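You operate a simulated robot arm through the tools that you are given. There is no shell and no other tool. Be economical: measure what you need, move in short steps, check, and stop when the job is done.

The job below is to be done with a simulated two-armed robot. You get a single attempt, and the scene is never put back.

## Task
Pick up the ticket stand with one hand, pass it to the other hand and put it on the low right shelf of the wide cupboard. Set down upright: ticket stand.

Only the result counts: the job must be done as asked and must still hold three seconds after the hand-in. Knocking over, shifting, dropping, spilling or breaking anything else fails it.

## Robot
Two 7-joint arms with three-finger grippers on one trunk, on a base that drives. Base frame: it is fixed to the floor where the robot stands at the start and does not move with it; the origin is under the middle of the robot, x ahead of it, y to its left, z up. Units: mm, rad, N and s.
The left shoulder is at the start at [90, 126, 1086], the right one opposite. With the tool pointing down near the work surface each hand reaches from about 380 to 860 mm from the robot's upright axis, wherever it stands, measured 20 degrees to its own side. Places, roughly: low right shelf of the wide cupboard [3300, -1500, 600]. Payload 2.94 kg a hand.
The TCP of each hand is the grasp point between the finger pads, 30 mm short of the fingertips. In the tool frame z runs along the fingers and y along their closing line. Largest opening 128 mm; the body of the gripper starts 93 mm behind the TCP.
Orientation is that of the tool frame in the base frame, as a unit quaternion [w, x, y, z]. With the fingers straight down and closing along the base's y, the tool's x points along the base's -x, its y along +y and its z along -z.

## Interface
- The arms move only by the tool arm_command. It takes "left_rows", "right_rows" or both (then of equal length, played together; a hand with none holds still); each is a list of rows, each an object (a shift or turn left out is 0, a gripper value left out holds the last) with "offset": the shift along the base's x, y, z in mm, a list of three; "turn": the turn, a rotation vector about the base's x, y, z in rad, a list of three; "hand": the finger opening in mm, from 0 to 128. In form: [{"offset": [x, y, z], "turn": [ax, ay, az], "hand": hand}, ...]. A call has 1 to 8 rows; each row shifts and turns the commanded pose from where the row before left it. Each row takes 0.2 s and may step no farther than 50 mm and 0.15 rad from the row before; otherwise, or with a gripper value out of range, the whole call is refused. Where a pose cannot be reached the arm comes as near as it can. A force on the tool above 40 N (or 10 N above the force at the start of the call, whichever is more), or a blocked arm, ends the call early, and 0.2 s more pass. The fingers move at their own pace and stop on an object; they squeeze with about 25 N. The grip force told is the motor's: it shows also when the fingers shut on nothing. Time passes only in rows, and 0.2 s behind the last, so rows that do not move let the fingers close. The reply holds the time, the measured pose of the TCP, the force on the tool along the base axes, the opening and the grip force, in the units named above and with some noise, with the torque about the TCP (base axes, N m) and any sound that the robot's microphone picked up.
- Cameras (640 x 400 px; columns grow to the right, rows downward): "scene" is now at [225.1, -6.1, 1246.1]; the picture's right is [-0.07, -1.00, 0.00], its down [-0.58, 0.04, -0.81] and it looks along [0.81, -0.06, -0.58] (base axes); focal length 251 px, centre (320, 200). "left" rides on the left gripper at [69, 15, -120] in its tool frame; the picture's right is [-0.21, 0.98, 0.00], its down [-0.82, -0.18, -0.54] and it looks along [-0.53, -0.12, 0.84] (tool axes); focal length 251 px, centre (320, 200). "right" rides on the right gripper at [69, -15, -120] in its tool frame; the picture's right is [0.21, 0.98, 0.00], its down [-0.82, 0.18, -0.54] and it looks along [-0.53, 0.12, 0.84] (tool axes); focal length 251 px, centre (320, 200). There is no depth. A picture from a camera that has moved, and an enlarged one, comes with that camera's place and axes in the base frame and with its lens.
- grab_frame(camera): a new picture of that camera. The clock stands still meanwhile.
- move_column(by): slides the trunk up (or, below 0, down) by that many mm; the arms and the scene camera ride with it, the base frame stays. It gives what a move gives, with no picture.
- drive_base(legs): drives the robot by 1 to 6 legs, each [ahead, left, turn to the left] in mm, mm and rad, along the robot's own axes; the way and the turn of a leg run together, so that a leg with both is an arc; at most 1500 mm and 3.142 rad a leg. The arms and the cameras ride along, it lands a little off, and it stops where it bumps. It gives what a move gives.
- pan_tilt(pan, tilt): turns the head with the scene camera to pan (to the left, within 1.396 rad either way) and tilt (down, from -0.506 to 1.204), counted from straight ahead of the robot. It gives what a move gives.
- enlarge(camera, box): a new picture of the part [left, top, right, bottom] of that camera's present view, enlarged. The clock stands still meanwhile.
- hand_in(): hands the job in; it is judged then, once.

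Work in short steps. Places have to be worked out from the pictures, the camera data and where the tool is seen: move nearer, look again, correct. Check each grasp and each placing, and mend what went wrong. You have 120 turns and 100 pictures in all, those below and enlarged ones among them. Open the grippers and draw the arms clear of the work before you hand the job in, unless the task says otherwise; then end with one line.

The tools are called after "Call:" as a command line: name --argument value ..., lists and objects as JSON in quotes. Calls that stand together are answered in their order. arm_command: Moves the arms, as the interface text tells. Its arguments: {"type":"object","properties":{"left_rows":{"type":"array","items":{"type":"object","properties":{"offset":{"type":"array","items":{"type":"number"}},"turn":{"type":"array","items":{"type":"number"}},"hand":{"type":"number"}}}},"right_rows":{"type":"array","items":{"type":"object","properties":{"offset":{"type":"array","items":{"type":"number"}},"turn":{"type":"array","items":{"type":"number"}},"hand":{"type":"number"}}}}},"required":[]} The other tools are called the same way: move_column (by) slides the trunk up or down; drive_base (legs) drives the base; pan_tilt (pan, tilt) turns the head that bears the scene camera; grab_frame (camera) takes a picture; enlarge (camera, box) takes an enlarged picture of a part of a camera's view; hand_in () hands the job in.

At the start:

```text
t: 0.0
left_tcp_pos: [540.9, 288.4, 1018.0]
left_ee_rot: [0.001, -0.001, 1.0, 0.0]
left_wrist_force: [0.2, -0.8, 0.9]
left_ft_torque: [-0.02, 0.0, 0.0]
left_width: 127.9
left_grasp_force: 0.1
right_tcp_pos: [501.1, -230.8, 1006.4]
right_ee_rot: [0.0, 0.0, 1.0, 0.0]
right_wrist_force: [0.1, -0.2, 0.6]
right_ft_torque: [-0.02, 0.0, 0.01]
right_width: 128.1
right_grasp_force: 0.1
trunk travel left (down, up): [-300.0, 247.0]
robot x, y, heading: [1.9, 0.5, 0.0]
head pan, tilt: [-0.068, 0.62]
```

scene: 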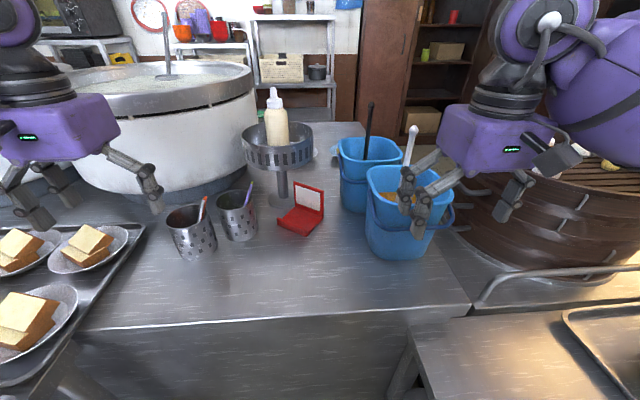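
right: 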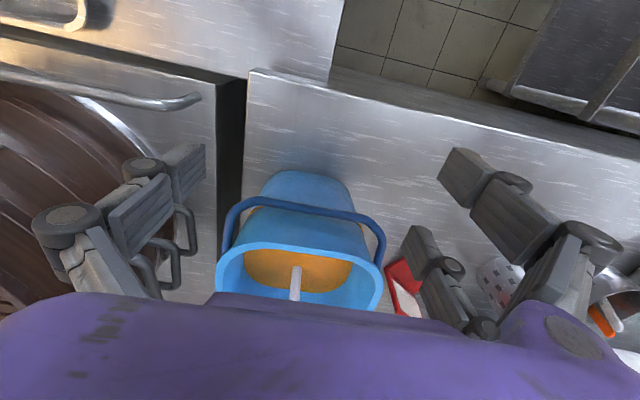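
left: 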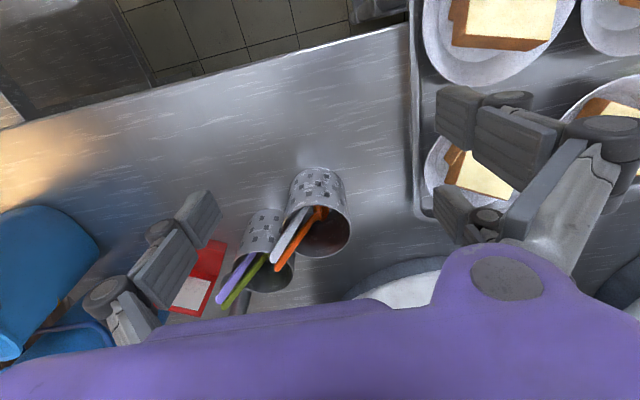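

The red L-shaped stand with a white card is most likely the ticket stand. I'll enlarge it to see its shape.

Call:
enlarge --camera "scene" --box '[220, 150, 380, 250]'

Call:
enlarge --camera "scene" --box '[360, 0, 520, 140]'

Call:
enlarge --camera "left" --box '[130, 200, 290, 340]'

```text
4.00 times, centred on (300, 200) of scene
camera zoom: at [225.1, -6.1, 1246.1], right [-0.07, -1.0, 0.0], down [-0.58, 0.04, -0.81], along [0.81, -0.06, -0.58], focal length 1003 px, centre (400, 200)
```

zoom: 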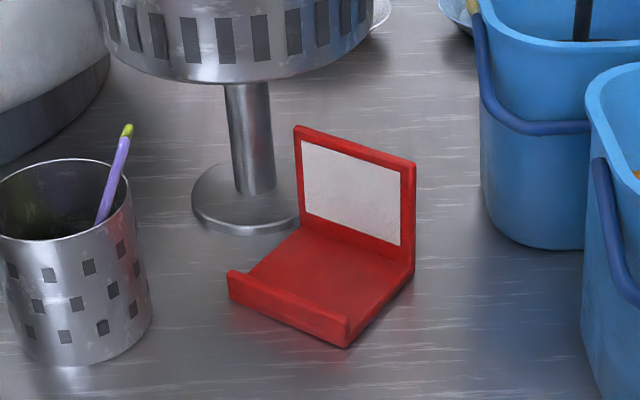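

```text
2.86 times, centred on (440, 70) of scene
camera zoom: at [225.1, -6.1, 1246.1], right [-0.07, -1.0, 0.0], down [-0.58, 0.04, -0.81], along [0.81, -0.06, -0.58], focal length 716 px, centre (-23, 571)
```

zoom: 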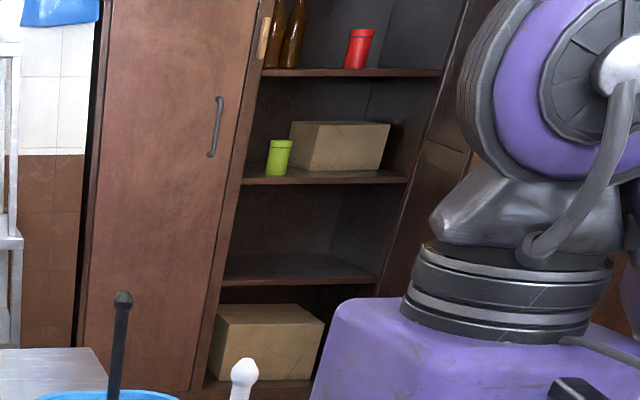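

```text
2.86 times, centred on (210, 270) of left
camera zoom: at [471.8, 302.4, 1138.2], right [0.21, 0.98, 0.0], down [0.82, -0.18, 0.54], along [0.53, -0.12, -0.84], focal length 718 px, centre (634, 0)
```

zoom: 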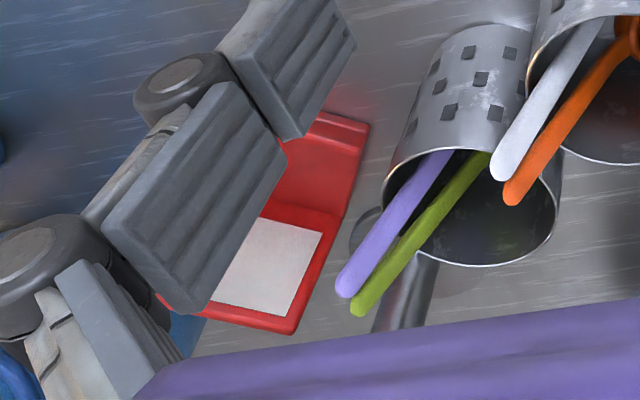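

The stand sits near (785, -13), about 90 mm wide and 90 mm tall. Its table is at z≈802, and its panel's left part lies under the bowl's rim. I'll pick it with the right hand, fingers down, pinching the panel near its right end. First I swing the hand clear of the buckets and turn it to line up with the panel.

Call:
arm_command --right_rows '[{"offset": [0, 28, 18], "turn": [0, 0, 0.1446], "hand": 70}, {"offset": [0, 28, 18], "turn": [0, 0, 0.1446]}, {"offset": [0, 28, 18], "turn": [0, 0, 0.1446]}, {"offset": [0, 28, 18], "turn": [0, 0, 0.1446]}, {"offset": [0, 28, 18], "turn": [0, 0, 0.1446]}, {"offset": [0, 28, 18], "turn": [0, 0, 0.1446]}, {"offset": [0, 28, 18], "turn": [0, 0, 0.1446]}]'

```text
t: 1.6
left_tcp_pos: [540.8, 287.9, 1018.6]
left_ee_rot: [-0.001, 0.0, 1.0, 0.0]
left_wrist_force: [0.1, 0.3, -0.1]
left_ft_torque: [0.02, 0.01, 0.0]
left_width: 128.0
left_grasp_force: 0.1
right_tcp_pos: [501.2, -31.8, 1132.4]
right_ee_rot: [-0.001, -0.485, 0.874, -0.001]
right_wrist_force: [0.4, 0.0, 0.8]
right_ft_torque: [-0.01, 0.01, 0.01]
right_width: 70.1
right_grasp_force: 0.1
trunk travel left (down, up): [-300.0, 247.0]
robot x, y, heading: [0.6, 0.5, -0.0]
head pan, tilt: [-0.068, 0.62]
```

The pose is as commanded. Next I go forward to roughly above the panel, staying high, and then look.

Call:
arm_command --right_rows '[{"offset": [45, 0, 0]}, {"offset": [45, 0, 0]}, {"offset": [45, 0, 0]}, {"offset": [45, 0, 0]}, {"offset": [40, 0, 0]}, {"offset": [0, 0, 0]}]'

Call:
grab_frame --camera "right"

Call:
grab_frame --camera "scene"

```text
t: 3.0
left_tcp_pos: [541.0, 286.9, 1018.5]
left_ee_rot: [0.0, 0.0, 1.0, 0.0]
left_wrist_force: [0.8, 0.2, 0.0]
left_ft_torque: [0.02, -0.02, 0.01]
left_width: 128.0
left_grasp_force: 0.1
right_tcp_pos: [620.9, -8.0, 1106.6]
right_ee_rot: [0.002, -0.484, 0.875, 0.001]
right_wrist_force: [0.5, 0.6, 0.0]
right_ft_torque: [0.02, 0.0, 0.01]
right_width: 70.0
right_grasp_force: 0.1
right hand out of reach, approached as far as the arm can: row 3, 4, 5
trunk travel left (down, up): [-300.0, 247.0]
robot x, y, heading: [-1.9, -0.8, -0.003]
head pan, tilt: [-0.068, 0.62]
```

```text
93 pictures are left
camera right: at [597.1, -75.9, 1226.6], right [-0.94, 0.34, 0.0], down [0.28, 0.79, 0.54], along [0.18, 0.51, -0.84], focal length 251 px, centre (320, 200)
```

right: 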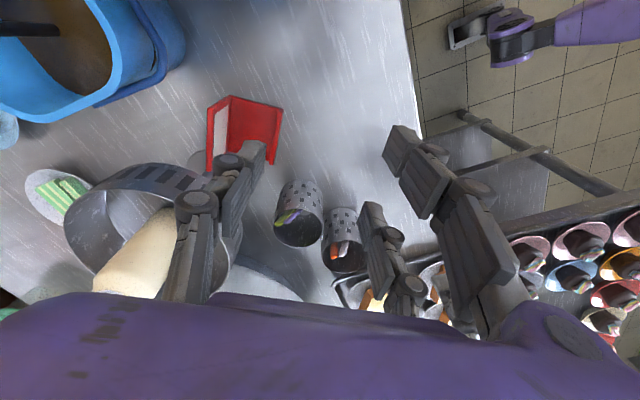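

```text
92 pictures are left
camera scene: at [224.8, -6.2, 1246.1], right [-0.07, -1.0, 0.0], down [-0.58, 0.04, -0.81], along [0.81, -0.06, -0.58], focal length 251 px, centre (320, 200)
```

scene: 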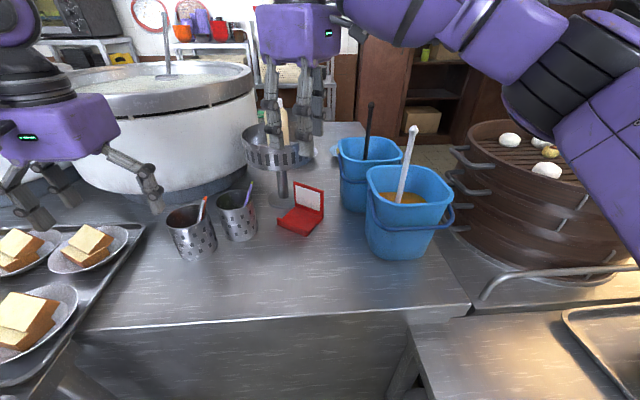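

Up high the right arm runs out of reach at x≈620, so the base must go closer. I pull the hand back a little first and raise the left hand so it clears the cups, then check the poses before driving.

Call:
arm_command --right_rows '[{"offset": [-40, -20, 0]}, {"offset": [0, 0, 0]}]' --left_rows '[{"offset": [-40, 20, 30]}, {"offset": [-40, 20, 30]}]'

```text
refused: row 1 steps farther than a row can; nothing moved
```

That call was refused because the left step came to 54 mm. I'll send it again with smaller steps.

Call:
arm_command --right_rows '[{"offset": [-40, -20, 0]}, {"offset": [0, 0, 0]}]' --left_rows '[{"offset": [-30, 20, 30]}, {"offset": [-30, 20, 30]}]'

```text
t: 3.6
left_tcp_pos: [478.5, 329.6, 1078.8]
left_ee_rot: [0.0, 0.0, 1.0, -0.001]
left_wrist_force: [0.2, -0.1, -0.1]
left_ft_torque: [0.0, -0.02, -0.01]
left_width: 128.2
left_grasp_force: 0.1
right_tcp_pos: [578.8, -27.0, 1107.9]
right_ee_rot: [0.0, -0.484, 0.875, 0.0]
right_wrist_force: [-1.1, 0.4, 0.6]
right_ft_torque: [-0.02, -0.02, -0.02]
right_width: 70.1
right_grasp_force: 0.0
trunk travel left (down, up): [-300.0, 247.0]
robot x, y, heading: [1.7, -0.1, 0.003]
head pan, tilt: [-0.068, 0.62]
```

The poses hold. I drive ahead 120 mm, carefully, since the table's front edge is at x≈450.

Call:
drive_base --legs '[[120, 0, 0]]'

```text
t: 4.7
left_tcp_pos: [516.7, 328.6, 1077.3]
left_ee_rot: [-0.001, 0.005, 1.0, -0.001]
left_wrist_force: [0.0, 0.7, 1.1]
left_ft_torque: [-0.02, -0.07, -0.02]
left_width: 127.9
left_grasp_force: 0.0
right_tcp_pos: [614.1, -29.5, 1105.6]
right_ee_rot: [-0.003, -0.48, 0.877, 0.0]
right_wrist_force: [-0.1, 0.3, 0.5]
right_ft_torque: [0.02, -0.01, -0.03]
right_width: 70.0
right_grasp_force: 0.0
trunk travel left (down, up): [-300.0, 247.0]
robot x, y, heading: [35.3, 4.6, -0.007]
head pan, tilt: [-0.068, 0.62]
stopped in leg 1: the robot was blocked; the commanded pose is now the measured one
```

The base is against the table at x=35. Lower down the arm reaches farther and nothing stands in the way from the robot's side, so I descend to z≈960 and then go forward.

Call:
arm_command --right_rows '[{"offset": [10, 0, -36]}, {"offset": [10, 0, -36]}, {"offset": [10, 0, -36]}, {"offset": [10, 0, -36]}, {"offset": [35, 0, 0]}, {"offset": [35, -2, 0]}, {"offset": [0, 0, 0]}]'

Call:
grab_frame --camera "right"

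Call:
grab_frame --camera "scene"

```text
t: 6.3
left_tcp_pos: [517.7, 329.6, 1077.7]
left_ee_rot: [-0.001, 0.006, 1.0, -0.001]
left_wrist_force: [-0.1, -0.1, -0.1]
left_ft_torque: [0.0, -0.02, -0.01]
left_width: 127.8
left_grasp_force: 0.0
right_tcp_pos: [666.4, -29.0, 961.6]
right_ee_rot: [-0.002, -0.48, 0.877, 0.0]
right_wrist_force: [-0.3, 0.2, 0.4]
right_ft_torque: [0.0, 0.02, -0.04]
right_width: 70.1
right_grasp_force: 0.0
right hand out of reach, approached as far as the arm can: row 5, 6
trunk travel left (down, up): [-300.0, 247.0]
robot x, y, heading: [35.6, 3.2, -0.01]
head pan, tilt: [-0.068, 0.62]
```

```text
91 pictures are left
camera right: at [641.9, -96.4, 1081.1], right [-0.94, 0.35, 0.0], down [0.29, 0.79, 0.54], along [0.18, 0.51, -0.84], focal length 251 px, centre (320, 200)
```

right: 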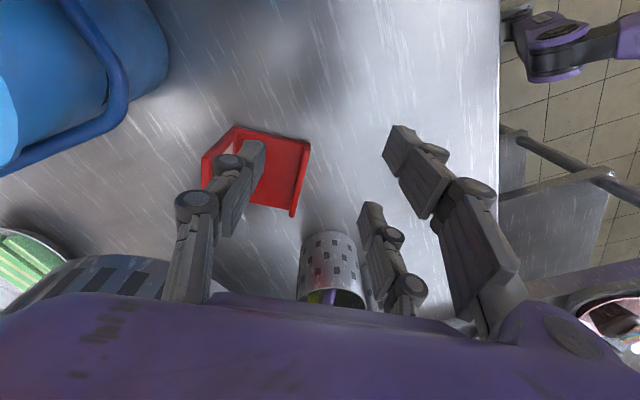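

```text
90 pictures are left
camera scene: at [260.3, -3.3, 1246.1], right [-0.08, -1.0, 0.0], down [-0.58, 0.04, -0.81], along [0.81, -0.06, -0.58], focal length 251 px, centre (320, 200)
```

scene: 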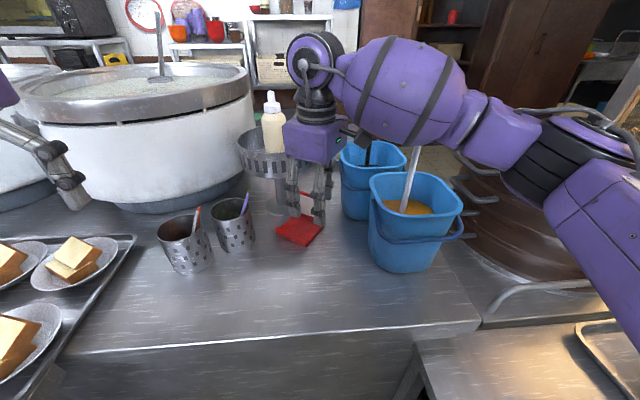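

At z=962 the hand stops at x=666, short of full extension, so a joint limit is the likely cause. I test whether less yaw frees the reach.

Call:
arm_command --right_rows '[{"turn": [0, 0, -0.15]}, {"turn": [0, 0, -0.15]}, {"turn": [0, 0, -0.15]}, {"offset": [35, 0, 0]}, {"offset": [0, 0, 0]}]'

```text
t: 7.5
left_tcp_pos: [516.7, 328.7, 1078.7]
left_ee_rot: [-0.002, 0.005, 1.0, 0.0]
left_wrist_force: [-0.2, 0.3, -0.6]
left_ft_torque: [0.01, 0.0, 0.02]
left_width: 128.2
left_grasp_force: 0.0
right_tcp_pos: [699.2, -30.0, 962.2]
right_ee_rot: [-0.001, -0.271, 0.963, 0.001]
right_wrist_force: [-0.6, 0.1, 0.0]
right_ft_torque: [0.01, -0.01, -0.04]
right_width: 70.1
right_grasp_force: 0.0
trunk travel left (down, up): [-300.0, 247.0]
robot x, y, heading: [34.6, 0.9, -0.008]
head pan, tilt: [-0.068, 0.62]
```

Yaw is the limit, so I'll turn the robot itself to the left by about half a radian. First I retract and raise the hand.

Call:
arm_command --right_rows '[{"offset": [-40, -5, 25]}, {"offset": [-40, -5, 25]}, {"offset": [-40, -5, 25]}, {"offset": [-40, -5, 25]}]'

Call:
drive_base --legs '[[-140, 0, 0], [0, 0, 0.5]]'

Call:
grab_frame --camera "scene"

```text
t: 8.5
left_tcp_pos: [516.4, 329.8, 1077.5]
left_ee_rot: [-0.001, 0.006, 1.0, 0.001]
left_wrist_force: [-0.5, -0.2, -0.4]
left_ft_torque: [-0.05, -0.04, -0.01]
left_width: 128.0
left_grasp_force: 0.1
right_tcp_pos: [536.9, -51.1, 1063.4]
right_ee_rot: [0.0, -0.271, 0.962, 0.0]
right_wrist_force: [-0.8, 0.2, 0.0]
right_ft_torque: [-0.03, -0.01, 0.04]
right_width: 70.3
right_grasp_force: 0.0
trunk travel left (down, up): [-300.0, 247.0]
robot x, y, heading: [33.2, 3.8, -0.012]
head pan, tilt: [-0.068, 0.62]
```

```text
t: 11.2
left_tcp_pos: [161.3, 523.6, 1077.4]
left_ee_rot: [0.0, -0.245, 0.97, -0.001]
left_wrist_force: [0.5, 0.3, 0.3]
left_ft_torque: [0.02, 0.01, -0.01]
left_width: 128.2
left_grasp_force: 0.0
right_tcp_pos: [362.4, 202.0, 1061.7]
right_ee_rot: [-0.002, -0.503, 0.864, 0.0]
right_wrist_force: [-0.8, 0.2, 0.3]
right_ft_torque: [-0.02, -0.02, -0.01]
right_width: 70.0
right_grasp_force: 0.1
trunk travel left (down, up): [-300.0, 247.0]
robot x, y, heading: [-107.2, 7.5, 0.491]
head pan, tilt: [-0.068, 0.62]
```

```text
89 pictures are left
camera scene: at [96.2, 107.0, 1246.1], right [0.41, -0.91, 0.0], down [-0.53, -0.24, -0.81], along [0.74, 0.34, -0.58], focal length 251 px, centre (320, 200)
```

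scene: 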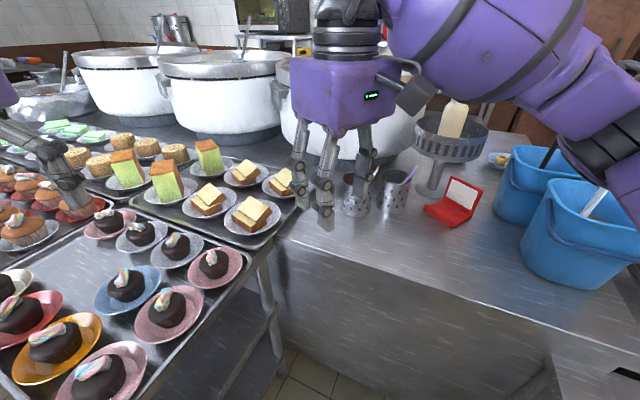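

The turn worked. The stand is clear to the right of the cups. Now I translate the base toward the table, forward and a bit right in the world frame.

Call:
drive_base --legs '[[85, -80, 0]]'

```text
t: 12.6
left_tcp_pos: [267.5, 501.1, 1076.3]
left_ee_rot: [-0.002, -0.243, 0.97, -0.001]
left_wrist_force: [-0.4, 1.0, -0.8]
left_ft_torque: [-0.07, 0.0, 0.01]
left_width: 128.1
left_grasp_force: 0.1
right_tcp_pos: [469.7, 180.3, 1061.5]
right_ee_rot: [-0.002, -0.502, 0.865, 0.0]
right_wrist_force: [0.3, 0.3, -0.8]
right_ft_torque: [-0.01, 0.03, -0.05]
right_width: 70.0
right_grasp_force: 0.1
trunk travel left (down, up): [-300.0, 247.0]
robot x, y, heading: [-1.1, -13.0, 0.493]
head pan, tilt: [-0.068, 0.62]
stopped in leg 1: the robot was blocked; the commanded pose is now the measured one
```

The base is at (-1, -13), heading 0.49, and the right shoulder is well placed. I bring the hand back in front of the stand and lower it.

Call:
arm_command --right_rows '[{"offset": [10, -43, 0]}, {"offset": [10, -43, 0]}, {"offset": [10, -43, 0]}, {"offset": [10, -43, 0]}, {"offset": [10, -43, 0]}, {"offset": [35, 0, -30]}, {"offset": [35, 0, -30]}, {"offset": [35, 0, -30]}]'

Call:
arm_command --right_rows '[{"offset": [35, 0, 0]}, {"offset": [35, 0, 0]}, {"offset": [20, 0, 0]}, {"offset": [0, 0, 0]}]'

Call:
grab_frame --camera "scene"

Call:
grab_frame --camera "right"

```text
t: 14.4
left_tcp_pos: [267.6, 499.2, 1076.6]
left_ee_rot: [-0.003, -0.244, 0.97, 0.0]
left_wrist_force: [0.7, 0.9, 0.6]
left_ft_torque: [-0.01, 0.0, -0.02]
left_width: 128.0
left_grasp_force: 0.0
right_tcp_pos: [623.3, -35.9, 970.1]
right_ee_rot: [-0.002, -0.503, 0.864, 0.0]
right_wrist_force: [-0.2, 0.2, -0.4]
right_ft_torque: [-0.02, 0.0, -0.01]
right_width: 69.9
right_grasp_force: 0.2
trunk travel left (down, up): [-300.0, 247.0]
robot x, y, heading: [1.8, -18.0, 0.492]
head pan, tilt: [-0.068, 0.62]
```

```text
t: 15.4
left_tcp_pos: [266.4, 499.8, 1077.0]
left_ee_rot: [-0.002, -0.245, 0.97, -0.002]
left_wrist_force: [-0.1, 0.6, 0.7]
left_ft_torque: [0.02, -0.04, 0.01]
left_width: 128.2
left_grasp_force: 0.1
right_tcp_pos: [657.2, -36.3, 973.1]
right_ee_rot: [-0.002, -0.503, 0.864, 0.0]
right_wrist_force: [-0.7, -0.8, -0.4]
right_ft_torque: [0.0, -0.03, 0.03]
right_width: 69.9
right_grasp_force: 0.0
right hand out of reach, approached as far as the arm can: row 2, 3
trunk travel left (down, up): [-300.0, 247.0]
robot x, y, heading: [2.6, -18.7, 0.501]
head pan, tilt: [-0.068, 0.62]
```

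```text
88 pictures are left
camera scene: at [201.6, 83.8, 1246.1], right [0.41, -0.91, 0.0], down [-0.53, -0.24, -0.81], along [0.74, 0.34, -0.58], focal length 251 px, centre (320, 200)
```

scene: 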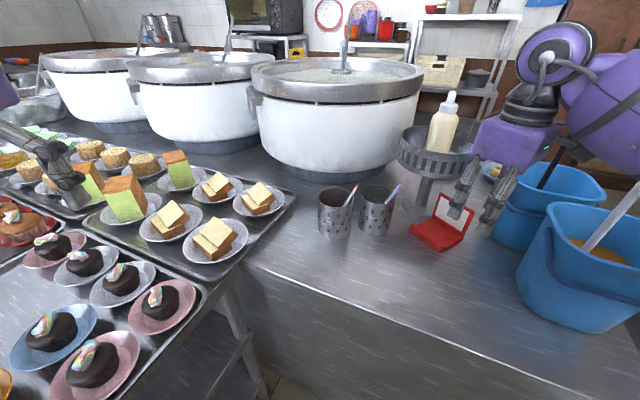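

```text
87 pictures are left
camera right: at [637.5, -104.2, 1092.5], right [-0.96, 0.3, 0.0], down [0.25, 0.8, 0.54], along [0.16, 0.52, -0.84], focal length 251 px, centre (320, 200)
```

right: 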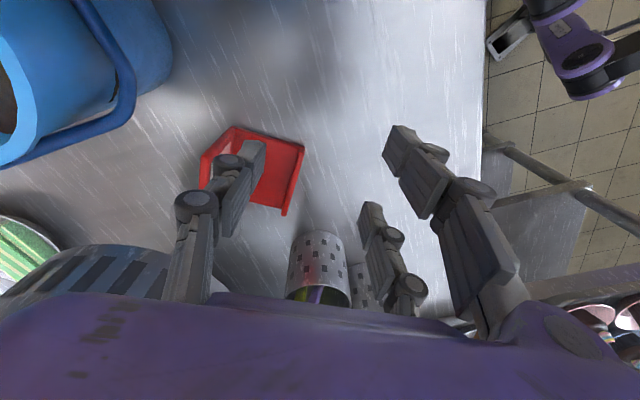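

The limit depends on yaw minus the shoulder-to-target bearing, so turning the base didn't help the right arm. The left arm may have more room in this direction. I raise and retract the right hand, then test the left wrist's positive yaw in free air.

Call:
arm_command --right_rows '[{"offset": [-35, 0, 20]}, {"offset": [-40, 0, 20]}, {"offset": [-40, 0, 20]}, {"offset": [-40, 0, 20]}, {"offset": [0, 0, 20]}, {"offset": [0, 0, 0]}, {"offset": [0, 0, 0]}, {"offset": [0, 0, 0]}]' --left_rows '[{"offset": [35, 20, 0], "turn": [0, 0, 0.15]}, {"offset": [35, 20, 0], "turn": [0, 0, 0.15]}, {"offset": [35, 20, 0], "turn": [0, 0, 0.15]}, {"turn": [0, 0, 0.15]}, {"turn": [0, 0, 0.15]}, {"turn": [0, 0, 0.15]}, {"turn": [0, 0, 0.15]}, {"turn": [0, 0, 0.15]}]'

```text
t: 17.2
left_tcp_pos: [371.6, 559.3, 1077.2]
left_ee_rot: [0.0, 0.75, -0.662, 0.002]
left_wrist_force: [-0.1, -1.0, 0.0]
left_ft_torque: [-0.01, -0.02, 0.0]
left_width: 128.0
left_grasp_force: 0.1
right_tcp_pos: [505.3, -33.7, 1071.5]
right_ee_rot: [-0.002, -0.503, 0.865, 0.0]
right_wrist_force: [0.2, -0.2, 0.1]
right_ft_torque: [-0.01, 0.03, 0.0]
right_width: 69.9
right_grasp_force: 0.0
trunk travel left (down, up): [-300.0, 247.0]
robot x, y, heading: [3.0, -14.6, 0.498]
head pan, tilt: [-0.068, 0.62]
```

The left hand has reached a relative yaw of about 69° with no limit so far. I push it further and extend it too.

Call:
arm_command --left_rows '[{"offset": [30, 0, 0], "turn": [0, 0, 0.15]}, {"offset": [30, 0, 0], "turn": [0, 0, 0.15]}, {"offset": [30, 0, 0], "turn": [0, 0, 0.15]}, {"offset": [40, 0, 0]}, {"offset": [0, 0, 0]}]'

```text
t: 18.4
left_tcp_pos: [500.2, 561.4, 1079.5]
left_ee_rot: [0.0, 0.878, -0.479, 0.002]
left_wrist_force: [-0.2, -0.3, -0.9]
left_ft_torque: [-0.01, 0.0, 0.02]
left_width: 128.2
left_grasp_force: 0.1
right_tcp_pos: [505.0, -33.1, 1072.3]
right_ee_rot: [-0.002, -0.503, 0.864, 0.0]
right_wrist_force: [-0.1, -0.2, 0.7]
right_ft_torque: [0.02, -0.04, -0.02]
right_width: 70.3
right_grasp_force: 0.0
trunk travel left (down, up): [-300.0, 247.0]
robot x, y, heading: [-0.2, -19.6, 0.491]
head pan, tilt: [-0.068, 0.62]
```

The left arm takes this yaw without trouble, so the left hand will do the picking. I retract and partly unturn it, then take the base back to heading 0.

Call:
arm_command --left_rows '[{"offset": [-32, -23, 5], "turn": [0, 0, -0.1], "hand": 70}, {"offset": [-32, -23, 5], "turn": [0, 0, -0.1]}, {"offset": [-32, -23, 5], "turn": [0, 0, -0.1]}, {"offset": [-32, -23, 5], "turn": [0, 0, -0.1]}, {"offset": [-32, -23, 5], "turn": [0, 0, -0.1]}, {"offset": [-32, -23, 5], "turn": [0, 0, -0.1]}]'

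Call:
drive_base --legs '[[-80, 40, 0], [0, 0, -0.49], [110, 0, 0]]'

Call:
grab_frame --camera "scene"

```text
t: 19.8
left_tcp_pos: [309.5, 421.9, 1107.7]
left_ee_rot: [-0.001, -0.697, 0.717, -0.002]
left_wrist_force: [-0.5, -0.9, -0.4]
left_ft_torque: [0.01, -0.02, 0.06]
left_width: 70.0
left_grasp_force: 0.1
right_tcp_pos: [503.1, -33.3, 1072.0]
right_ee_rot: [-0.001, -0.504, 0.864, 0.0]
right_wrist_force: [-0.5, -0.6, -0.2]
right_ft_torque: [-0.01, 0.02, 0.04]
right_width: 70.0
right_grasp_force: 0.1
trunk travel left (down, up): [-300.0, 247.0]
robot x, y, heading: [0.1, -18.7, 0.495]
head pan, tilt: [-0.068, 0.62]
```

```text
t: 23.2
left_tcp_pos: [493.1, 234.4, 1107.2]
left_ee_rot: [-0.002, -0.502, 0.865, -0.002]
left_wrist_force: [0.3, 0.7, -0.4]
left_ft_torque: [-0.08, 0.04, 0.02]
left_width: 70.1
left_grasp_force: 0.1
right_tcp_pos: [451.6, -258.0, 1072.3]
right_ee_rot: [-0.003, -0.279, 0.96, 0.0]
right_wrist_force: [-0.3, 0.9, 0.0]
right_ft_torque: [-0.04, -0.01, 0.0]
right_width: 70.1
right_grasp_force: 0.0
trunk travel left (down, up): [-300.0, 247.0]
robot x, y, heading: [12.9, -8.2, 0.007]
head pan, tilt: [-0.068, 0.62]
stopped in leg 3: the robot was blocked; the commanded pose is now the measured one
```

```text
86 pictures are left
camera scene: at [238.6, -10.7, 1245.8], right [-0.06, -1.0, 0.0], down [-0.58, 0.03, -0.81], along [0.81, -0.05, -0.58], focal length 251 px, centre (320, 200)
```

scene: 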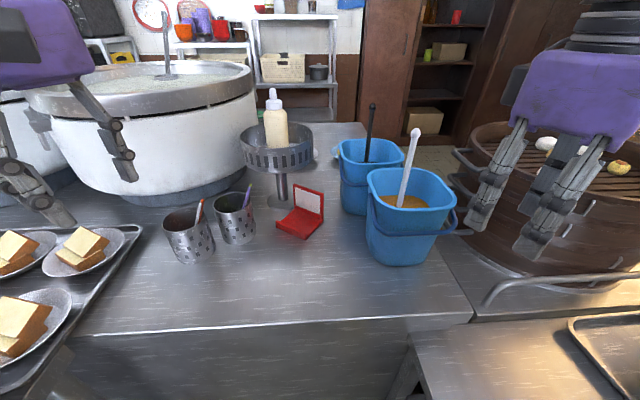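

I have a clear view, and the base is at (13, -8), heading 0. I bring the left hand across, high, until it's in front of the stand, and trim its yaw to about 58°.

Call:
arm_command --left_rows '[{"offset": [12, -45, 0], "turn": [0, 0, -0.03]}, {"offset": [12, -45, 0]}, {"offset": [12, -45, 0]}, {"offset": [12, -45, 0]}, {"offset": [12, -45, 0]}, {"offset": [12, -43, 0]}, {"offset": [30, 0, -30]}, {"offset": [30, 0, -30]}]'

Call:
arm_command --left_rows '[{"offset": [30, 0, -30]}, {"offset": [30, 0, -20]}, {"offset": [0, 0, 0]}]'

Call:
grab_frame --camera "left"

Call:
grab_frame --camera "scene"

```text
t: 25.0
left_tcp_pos: [625.7, -37.5, 1045.3]
left_ee_rot: [-0.001, -0.489, 0.872, -0.002]
left_wrist_force: [0.5, -0.9, -0.3]
left_ft_torque: [0.02, 0.04, 0.0]
left_width: 70.0
left_grasp_force: 0.1
right_tcp_pos: [451.0, -262.0, 1070.5]
right_ee_rot: [-0.003, -0.279, 0.96, 0.001]
right_wrist_force: [0.3, -0.2, -0.7]
right_ft_torque: [0.02, 0.03, -0.02]
right_width: 69.7
right_grasp_force: 0.1
trunk travel left (down, up): [-300.0, 247.0]
robot x, y, heading: [11.9, -9.8, 0.011]
head pan, tilt: [-0.068, 0.62]
```

```text
t: 25.8
left_tcp_pos: [684.2, -34.2, 997.7]
left_ee_rot: [-0.001, -0.489, 0.873, -0.002]
left_wrist_force: [0.2, -0.5, 0.4]
left_ft_torque: [0.0, -0.01, 0.01]
left_width: 70.1
left_grasp_force: 0.0
right_tcp_pos: [448.7, -259.9, 1073.2]
right_ee_rot: [-0.003, -0.278, 0.961, 0.0]
right_wrist_force: [0.1, -0.8, 0.0]
right_ft_torque: [0.01, -0.02, 0.0]
right_width: 69.8
right_grasp_force: 0.1
trunk travel left (down, up): [-300.0, 247.0]
robot x, y, heading: [11.4, -9.0, 0.013]
head pan, tilt: [-0.068, 0.62]
```

```text
85 pictures are left
camera left: at [636.1, -86.1, 1117.6], right [-0.72, 0.69, 0.0], down [0.58, 0.61, 0.54], along [0.37, 0.39, -0.84], focal length 251 px, centre (320, 200)
```

left: 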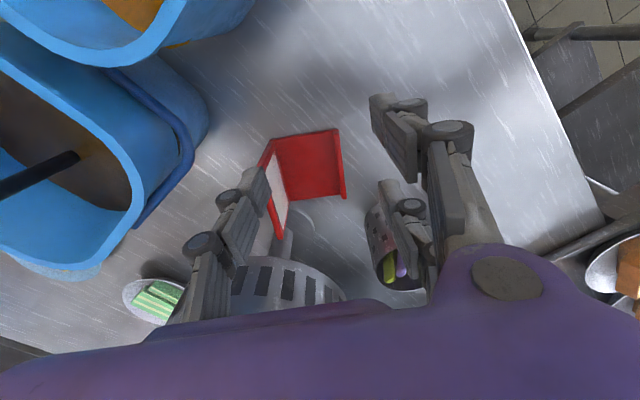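

```text
84 pictures are left
camera scene: at [237.1, -13.5, 1246.1], right [-0.06, -1.0, 0.0], down [-0.58, 0.04, -0.81], along [0.81, -0.05, -0.58], focal length 251 px, centre (320, 200)
```

scene: 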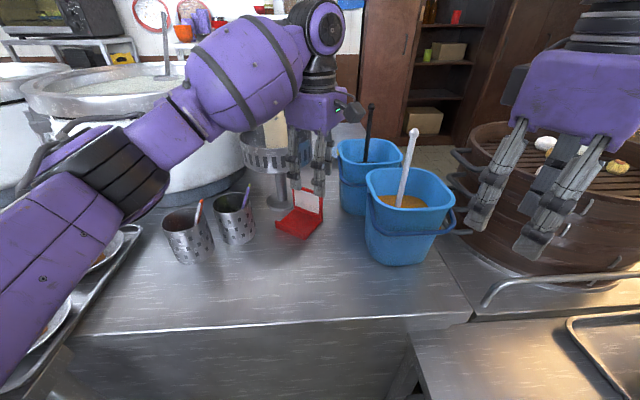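

I see the panel almost edge-on between the fingers. I enlarge it to measure its top edge.

Call:
enlarge --camera "left" --box '[200, 100, 400, 260]'

Call:
enlarge --camera "scene" --box '[230, 80, 430, 260]'

```text
2.50 times, centred on (300, 180) of left
camera zoom: at [636.1, -86.1, 1117.6], right [-0.72, 0.69, 0.0], down [0.58, 0.61, 0.54], along [0.37, 0.39, -0.84], focal length 629 px, centre (370, 250)
```

zoom: 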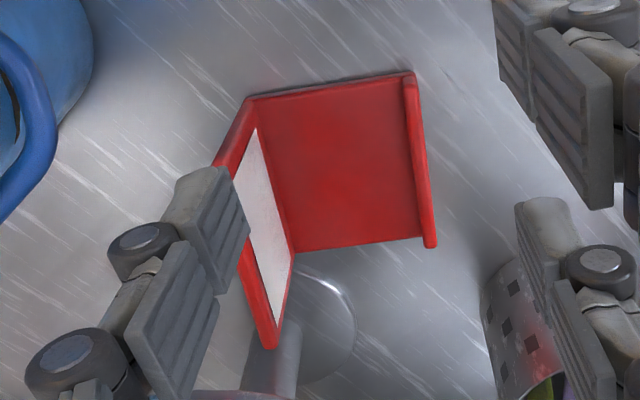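

```text
2.22 times, centred on (330, 170) of scene
camera zoom: at [237.1, -13.5, 1246.1], right [-0.06, -1.0, 0.0], down [-0.58, 0.04, -0.81], along [0.81, -0.05, -0.58], focal length 557 px, centre (298, 267)
```

zoom: 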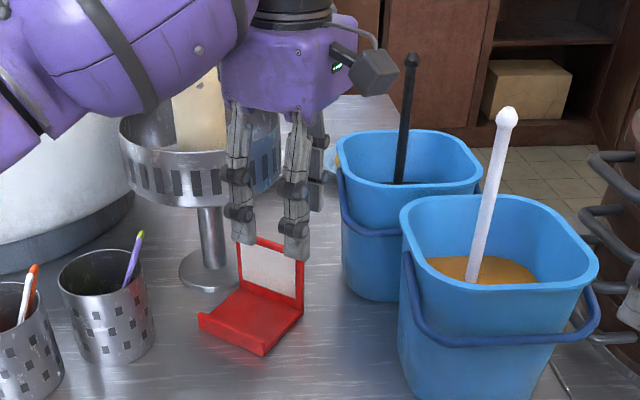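

The panel's right end is at about (757, -50) and it runs along 58°, with its top at z≈893. I aim the grip at (766, -29), about 22 mm in from that end. I go to directly above it with the tips still over the panel, then look.

Call:
arm_command --left_rows '[{"offset": [0, 0, -33]}, {"offset": [41, 3, 0]}, {"offset": [41, 3, 0]}, {"offset": [0, 0, 0]}]'

Call:
enlarge --camera "left" --box '[150, 60, 450, 280]'

Call:
enlarge --camera "scene" --box '[230, 80, 430, 260]'

```text
t: 26.8
left_tcp_pos: [765.5, -30.8, 965.5]
left_ee_rot: [-0.001, -0.488, 0.873, -0.002]
left_wrist_force: [0.4, 0.1, -0.7]
left_ft_torque: [-0.03, -0.01, 0.0]
left_width: 70.0
left_grasp_force: 0.0
right_tcp_pos: [449.8, -260.4, 1071.5]
right_ee_rot: [-0.002, -0.279, 0.96, -0.001]
right_wrist_force: [-0.3, 0.7, 0.1]
right_ft_torque: [-0.04, 0.02, -0.01]
right_width: 70.1
right_grasp_force: 0.1
trunk travel left (down, up): [-300.0, 247.0]
robot x, y, heading: [12.7, -11.1, 0.004]
head pan, tilt: [-0.068, 0.62]
```

```text
1.82 times, centred on (300, 170) of left
camera zoom: at [717.0, -80.5, 1084.9], right [-0.72, 0.69, 0.0], down [0.58, 0.61, 0.54], along [0.37, 0.39, -0.84], focal length 457 px, centre (356, 254)
```

zoom: 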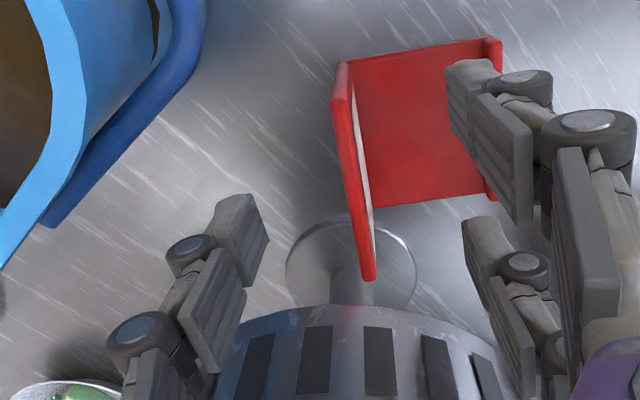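

```text
2.22 times, centred on (330, 170) of scene
camera zoom: at [237.2, -13.2, 1246.1], right [-0.06, -1.0, 0.0], down [-0.58, 0.04, -0.81], along [0.81, -0.05, -0.58], focal length 557 px, centre (298, 267)
```

zoom: 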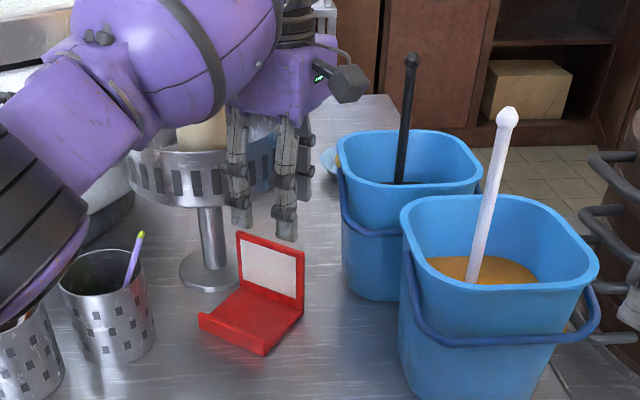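

The hand is in place over the right end. The bowl occupies z≈946–1020 with a radius of about 95, so I shift 7 mm away from it, descend part way and check the clearances.

Call:
arm_command --left_rows '[{"offset": [-4, -5, -15]}, {"offset": [0, 0, -25]}, {"offset": [0, 0, 0]}]'

Call:
enlarge --camera "left" --box '[150, 60, 450, 280]'

Call:
enlarge --camera "scene" --box '[180, 60, 380, 240]'

```text
t: 27.6
left_tcp_pos: [760.6, -34.5, 925.2]
left_ee_rot: [-0.001, -0.488, 0.873, -0.001]
left_wrist_force: [-0.4, 0.4, 0.8]
left_ft_torque: [0.01, -0.03, 0.0]
left_width: 69.9
left_grasp_force: 0.1
right_tcp_pos: [450.2, -260.3, 1071.5]
right_ee_rot: [-0.002, -0.278, 0.961, 0.001]
right_wrist_force: [-0.3, 0.1, 0.2]
right_ft_torque: [-0.01, 0.01, 0.04]
right_width: 69.9
right_grasp_force: 0.0
trunk travel left (down, up): [-300.0, 247.0]
robot x, y, heading: [10.7, -9.3, 0.007]
head pan, tilt: [-0.068, 0.62]
```

```text
1.82 times, centred on (300, 170) of left
camera zoom: at [712.4, -86.2, 1045.0], right [-0.72, 0.69, 0.0], down [0.58, 0.61, 0.54], along [0.37, 0.39, -0.84], focal length 457 px, centre (356, 254)
```

zoom: 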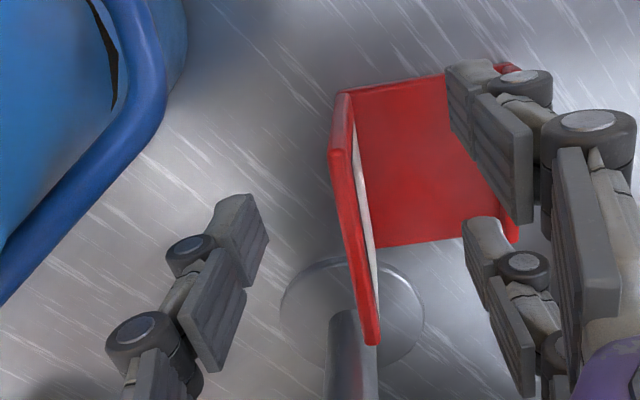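

```text
2.22 times, centred on (280, 150) of scene
camera zoom: at [237.0, -13.7, 1246.2], right [-0.06, -1.0, 0.0], down [-0.58, 0.04, -0.81], along [0.81, -0.05, -0.58], focal length 557 px, centre (409, 311)
```

zoom: 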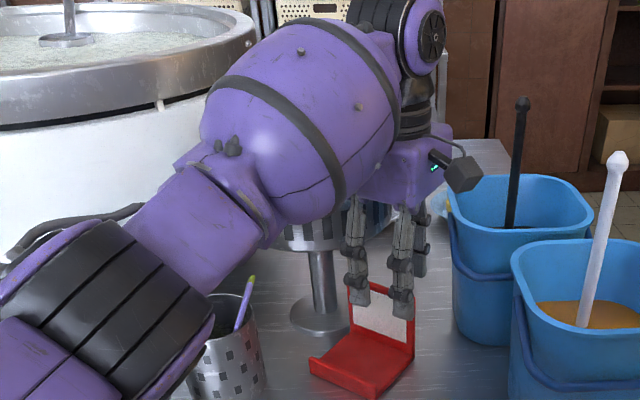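

The left elbow and forearm hang low, near the cups and the bowl, and would sink further. I raise the trunk 170 mm so the forearm comes in from above, then descend again.

Call:
move_column --by 170

Call:
arm_command --left_rows '[{"offset": [0, 0, -35]}, {"offset": [0, 0, -35]}, {"offset": [0, 0, -35]}, {"offset": [0, 0, -35]}, {"offset": [0, 0, -30]}, {"offset": [0, 0, 0]}]'

Call:
grab_frame --camera "scene"

```text
t: 29.5
left_tcp_pos: [761.9, -34.7, 1093.8]
left_ee_rot: [-0.001, -0.489, 0.872, -0.001]
left_wrist_force: [0.2, 0.4, -0.7]
left_ft_torque: [0.02, 0.06, 0.01]
left_width: 70.2
left_grasp_force: 0.0
right_tcp_pos: [449.8, -260.4, 1241.4]
right_ee_rot: [-0.003, -0.277, 0.961, 0.001]
right_wrist_force: [0.9, -0.5, 0.9]
right_ft_torque: [-0.01, 0.06, -0.01]
right_width: 69.8
right_grasp_force: 0.0
trunk travel left (down, up): [-470.0, 77.0]
robot x, y, heading: [12.5, -10.8, 0.013]
head pan, tilt: [-0.068, 0.62]
```

```text
t: 30.9
left_tcp_pos: [754.7, -31.1, 925.9]
left_ee_rot: [0.001, -0.489, 0.873, -0.002]
left_wrist_force: [0.3, 0.6, -0.3]
left_ft_torque: [0.0, 0.01, -0.01]
left_width: 69.9
left_grasp_force: 0.0
left hand out of reach, approached as far as the arm can: row 5
right_tcp_pos: [450.2, -261.4, 1241.9]
right_ee_rot: [-0.002, -0.278, 0.961, 0.0]
right_wrist_force: [0.0, -0.4, -1.1]
right_ft_torque: [0.01, -0.02, 0.0]
right_width: 70.0
right_grasp_force: 0.1
trunk travel left (down, up): [-470.0, 77.0]
robot x, y, heading: [12.7, -8.5, 0.012]
head pan, tilt: [-0.068, 0.62]
```

```text
77 pictures are left
camera scene: at [180.2, -14.4, 1425.3], right [-0.06, -1.0, 0.0], down [-0.58, 0.04, -0.81], along [0.81, -0.05, -0.58], focal length 251 px, centre (320, 200)
```

scene: 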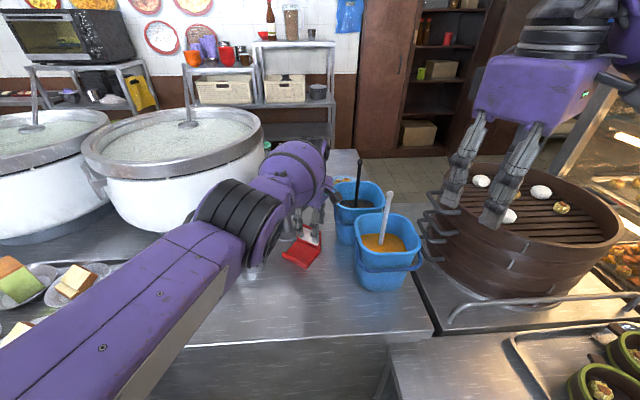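

The arm is now at full stretch. I lower the trunk by 80 as a compromise, lifting the hand first so it keeps its height.

Call:
arm_command --left_rows '[{"offset": [3, -2, 40]}, {"offset": [3, -2, 40]}]'

Call:
move_column --by -80

Call:
grab_frame --camera "scene"

Call:
grab_frame --camera "right"

```text
t: 31.5
left_tcp_pos: [760.5, -35.3, 1008.4]
left_ee_rot: [-0.002, -0.489, 0.872, -0.002]
left_wrist_force: [-0.6, -0.4, -0.2]
left_ft_torque: [-0.02, -0.04, -0.02]
left_width: 69.9
left_grasp_force: 0.2
right_tcp_pos: [449.4, -262.1, 1243.9]
right_ee_rot: [-0.002, -0.278, 0.961, 0.0]
right_wrist_force: [-0.1, 0.5, -0.4]
right_ft_torque: [0.03, -0.05, 0.01]
right_width: 70.1
right_grasp_force: 0.0
trunk travel left (down, up): [-470.0, 77.0]
robot x, y, heading: [14.4, -11.6, 0.008]
head pan, tilt: [-0.068, 0.62]
```

```text
t: 32.7
left_tcp_pos: [761.8, -35.7, 926.5]
left_ee_rot: [0.0, -0.489, 0.872, -0.002]
left_wrist_force: [0.7, 0.0, 0.4]
left_ft_torque: [-0.04, -0.03, 0.01]
left_width: 70.1
left_grasp_force: 0.0
right_tcp_pos: [450.9, -261.5, 1162.6]
right_ee_rot: [-0.002, -0.278, 0.961, 0.0]
right_wrist_force: [-0.6, 0.0, 0.1]
right_ft_torque: [-0.01, 0.01, 0.02]
right_width: 69.9
right_grasp_force: 0.2
trunk travel left (down, up): [-390.0, 157.0]
robot x, y, heading: [13.0, -7.9, 0.004]
head pan, tilt: [-0.068, 0.62]
```

```text
76 pictures are left
camera scene: at [214.8, -13.7, 1335.3], right [-0.06, -1.0, 0.0], down [-0.58, 0.04, -0.81], along [0.81, -0.05, -0.58], focal length 251 px, centre (320, 200)
```

scene: 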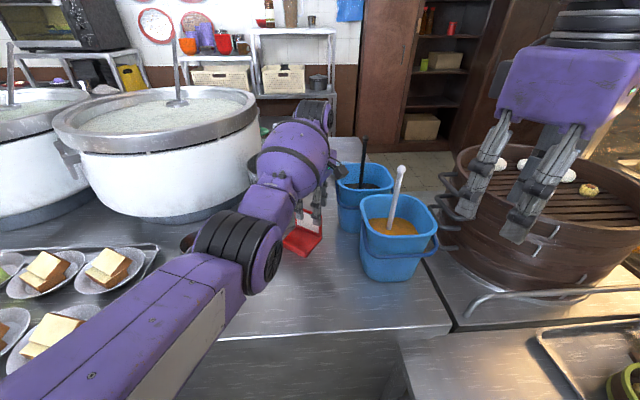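

```text
75 pictures are left
camera right: at [400.9, -311.3, 1282.0], right [-0.7, 0.71, 0.0], down [0.6, 0.59, 0.54], along [0.38, 0.38, -0.84], focal length 251 px, centre (320, 200)
```

right: 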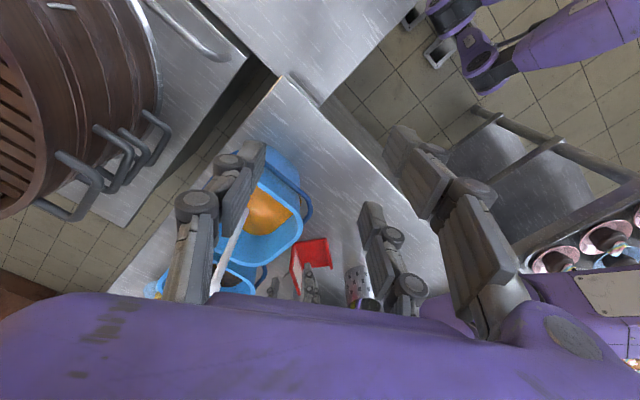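

I'll use the right hand's camera as a side view to check how the left forearm clears the bowl and bottle, tilting the right hand up in free air.

Call:
arm_command --right_rows '[{"turn": [-0.1, 0.1, 0]}, {"turn": [-0.1, 0.1, 0]}, {"turn": [-0.1, 0.1, 0]}, {"turn": [-0.1, 0.1, 0]}, {"turn": [-0.1, 0.1, 0]}]'

Call:
grab_frame --camera "right"

```text
t: 33.9
left_tcp_pos: [761.3, -35.2, 924.9]
left_ee_rot: [-0.001, -0.489, 0.872, -0.001]
left_wrist_force: [0.1, -0.9, 0.2]
left_ft_torque: [0.0, -0.01, 0.01]
left_width: 69.8
left_grasp_force: 0.0
right_tcp_pos: [450.2, -259.4, 1162.2]
right_ee_rot: [-0.306, -0.26, 0.901, -0.168]
right_wrist_force: [0.2, 0.9, 0.3]
right_ft_torque: [0.01, 0.0, -0.01]
right_width: 69.9
right_grasp_force: 0.1
trunk travel left (down, up): [-390.0, 157.0]
robot x, y, heading: [10.6, -11.6, 0.01]
head pan, tilt: [-0.068, 0.62]
```

```text
74 pictures are left
camera right: at [469.2, -243.0, 1299.3], right [-0.7, 0.71, 0.0], down [0.7, 0.7, -0.14], along [-0.1, -0.1, -0.99], focal length 251 px, centre (320, 200)
```

right: 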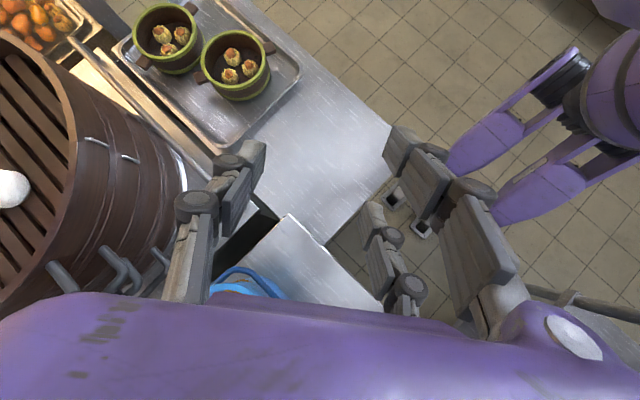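

I turned it the wrong way, since this camera's picture is upside down. I reverse and go past the starting angle.

Call:
arm_command --right_rows '[{"turn": [0.105, -0.105, 0]}, {"turn": [0.105, -0.105, 0]}, {"turn": [0.105, -0.105, 0]}, {"turn": [0.105, -0.105, 0]}, {"turn": [0.105, -0.105, 0]}, {"turn": [0.105, -0.105, 0]}, {"turn": [0.105, -0.105, 0]}, {"turn": [0.105, -0.105, 0]}]'

Call:
grab_frame --camera "right"

```text
t: 35.7
left_tcp_pos: [759.6, -35.6, 926.6]
left_ee_rot: [-0.001, -0.489, 0.872, -0.003]
left_wrist_force: [-0.4, 0.2, -0.7]
left_ft_torque: [0.01, -0.02, 0.0]
left_width: 70.2
left_grasp_force: 0.1
right_tcp_pos: [448.2, -260.3, 1163.1]
right_ee_rot: [0.209, -0.27, 0.933, 0.115]
right_wrist_force: [-0.1, 0.2, 0.4]
right_ft_torque: [-0.01, 0.01, -0.01]
right_width: 70.2
right_grasp_force: 0.1
trunk travel left (down, up): [-390.0, 157.0]
robot x, y, heading: [9.9, -6.9, 0.01]
head pan, tilt: [-0.068, 0.62]
```

```text
73 pictures are left
camera right: at [366.2, -344.4, 1236.0], right [-0.7, 0.71, 0.0], down [0.35, 0.35, 0.87], along [0.61, 0.61, -0.5], focal length 251 px, centre (320, 200)
```

right: 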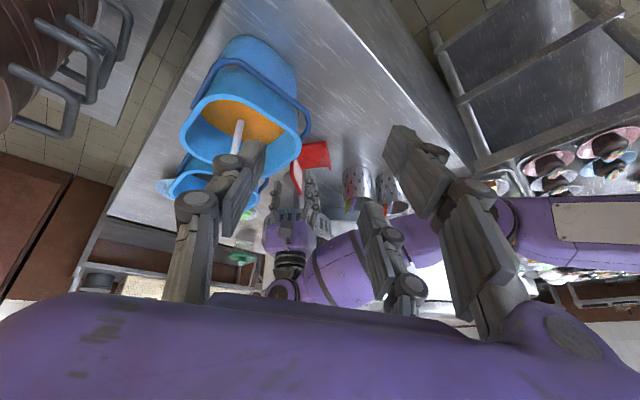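

Call:
enlarge --camera "right" --box '[220, 120, 420, 320]'

```text
2.00 times, centred on (320, 220) of right
camera zoom: at [366.2, -344.4, 1236.0], right [-0.7, 0.71, 0.0], down [0.35, 0.35, 0.87], along [0.61, 0.61, -0.5], focal length 503 px, centre (320, 160)
```

zoom: 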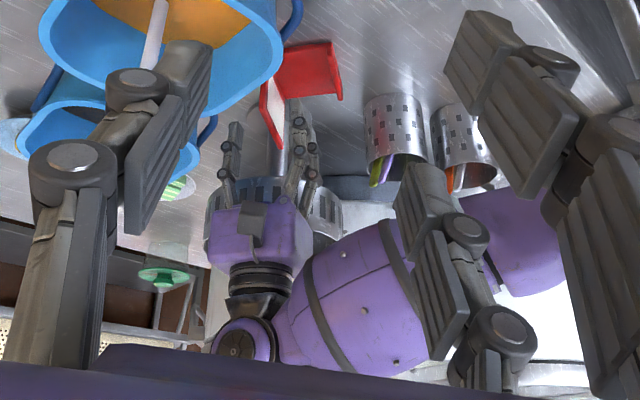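

The forearm would pass too close to the bowl. It's safer to pinch the stand's front lip at its right end, where everything stays clear, slide the stand out toward the robot, and pick it up in the open. I move above the lip's right part.

Call:
arm_command --left_rows '[{"offset": [0, 0, 25]}, {"offset": [-32, 21, 0]}, {"offset": [-31, 20, 0]}, {"offset": [0, 0, -35]}, {"offset": [0, 0, 0]}]'

Call:
enlarge --camera "left" --box '[150, 60, 450, 280]'

Call:
grab_frame --camera "scene"

```text
t: 36.9
left_tcp_pos: [696.4, 6.1, 915.3]
left_ee_rot: [-0.001, -0.489, 0.872, -0.002]
left_wrist_force: [-0.2, 0.3, 1.1]
left_ft_torque: [0.0, -0.03, 0.02]
left_width: 70.0
left_grasp_force: 0.0
right_tcp_pos: [449.7, -260.0, 1162.7]
right_ee_rot: [0.207, -0.27, 0.933, 0.114]
right_wrist_force: [-1.3, 1.0, -0.4]
right_ft_torque: [0.0, -0.02, 0.02]
right_width: 70.2
right_grasp_force: 0.0
trunk travel left (down, up): [-390.0, 157.0]
robot x, y, heading: [12.4, -11.2, 0.009]
head pan, tilt: [-0.068, 0.62]
```

```text
1.82 times, centred on (300, 170) of left
camera zoom: at [647.9, -44.3, 1035.7], right [-0.72, 0.69, 0.0], down [0.58, 0.61, 0.54], along [0.37, 0.39, -0.84], focal length 457 px, centre (356, 254)
```

zoom: 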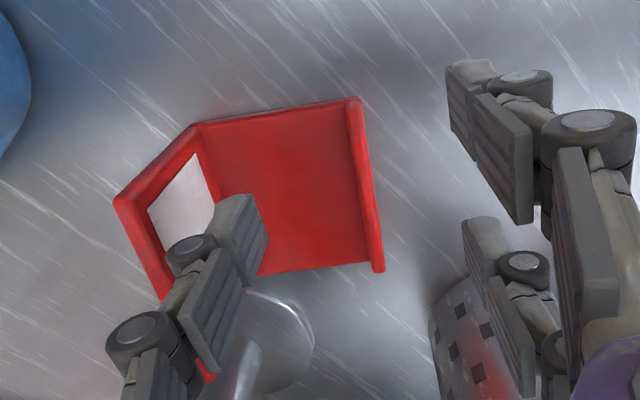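

```text
70 pictures are left
camera scene: at [214.6, -13.5, 1335.3], right [-0.06, -1.0, 0.0], down [-0.58, 0.04, -0.81], along [0.81, -0.05, -0.58], focal length 251 px, centre (320, 200)
```

scene: 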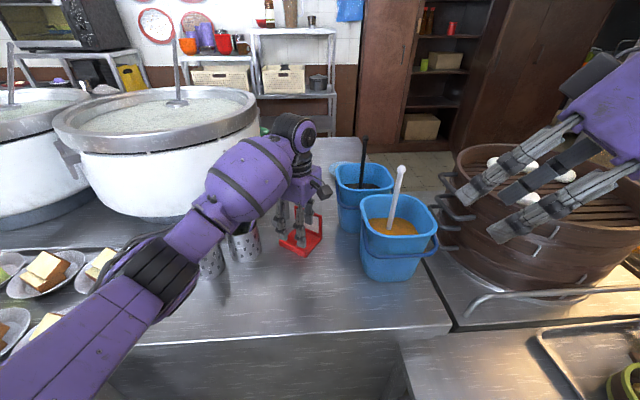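

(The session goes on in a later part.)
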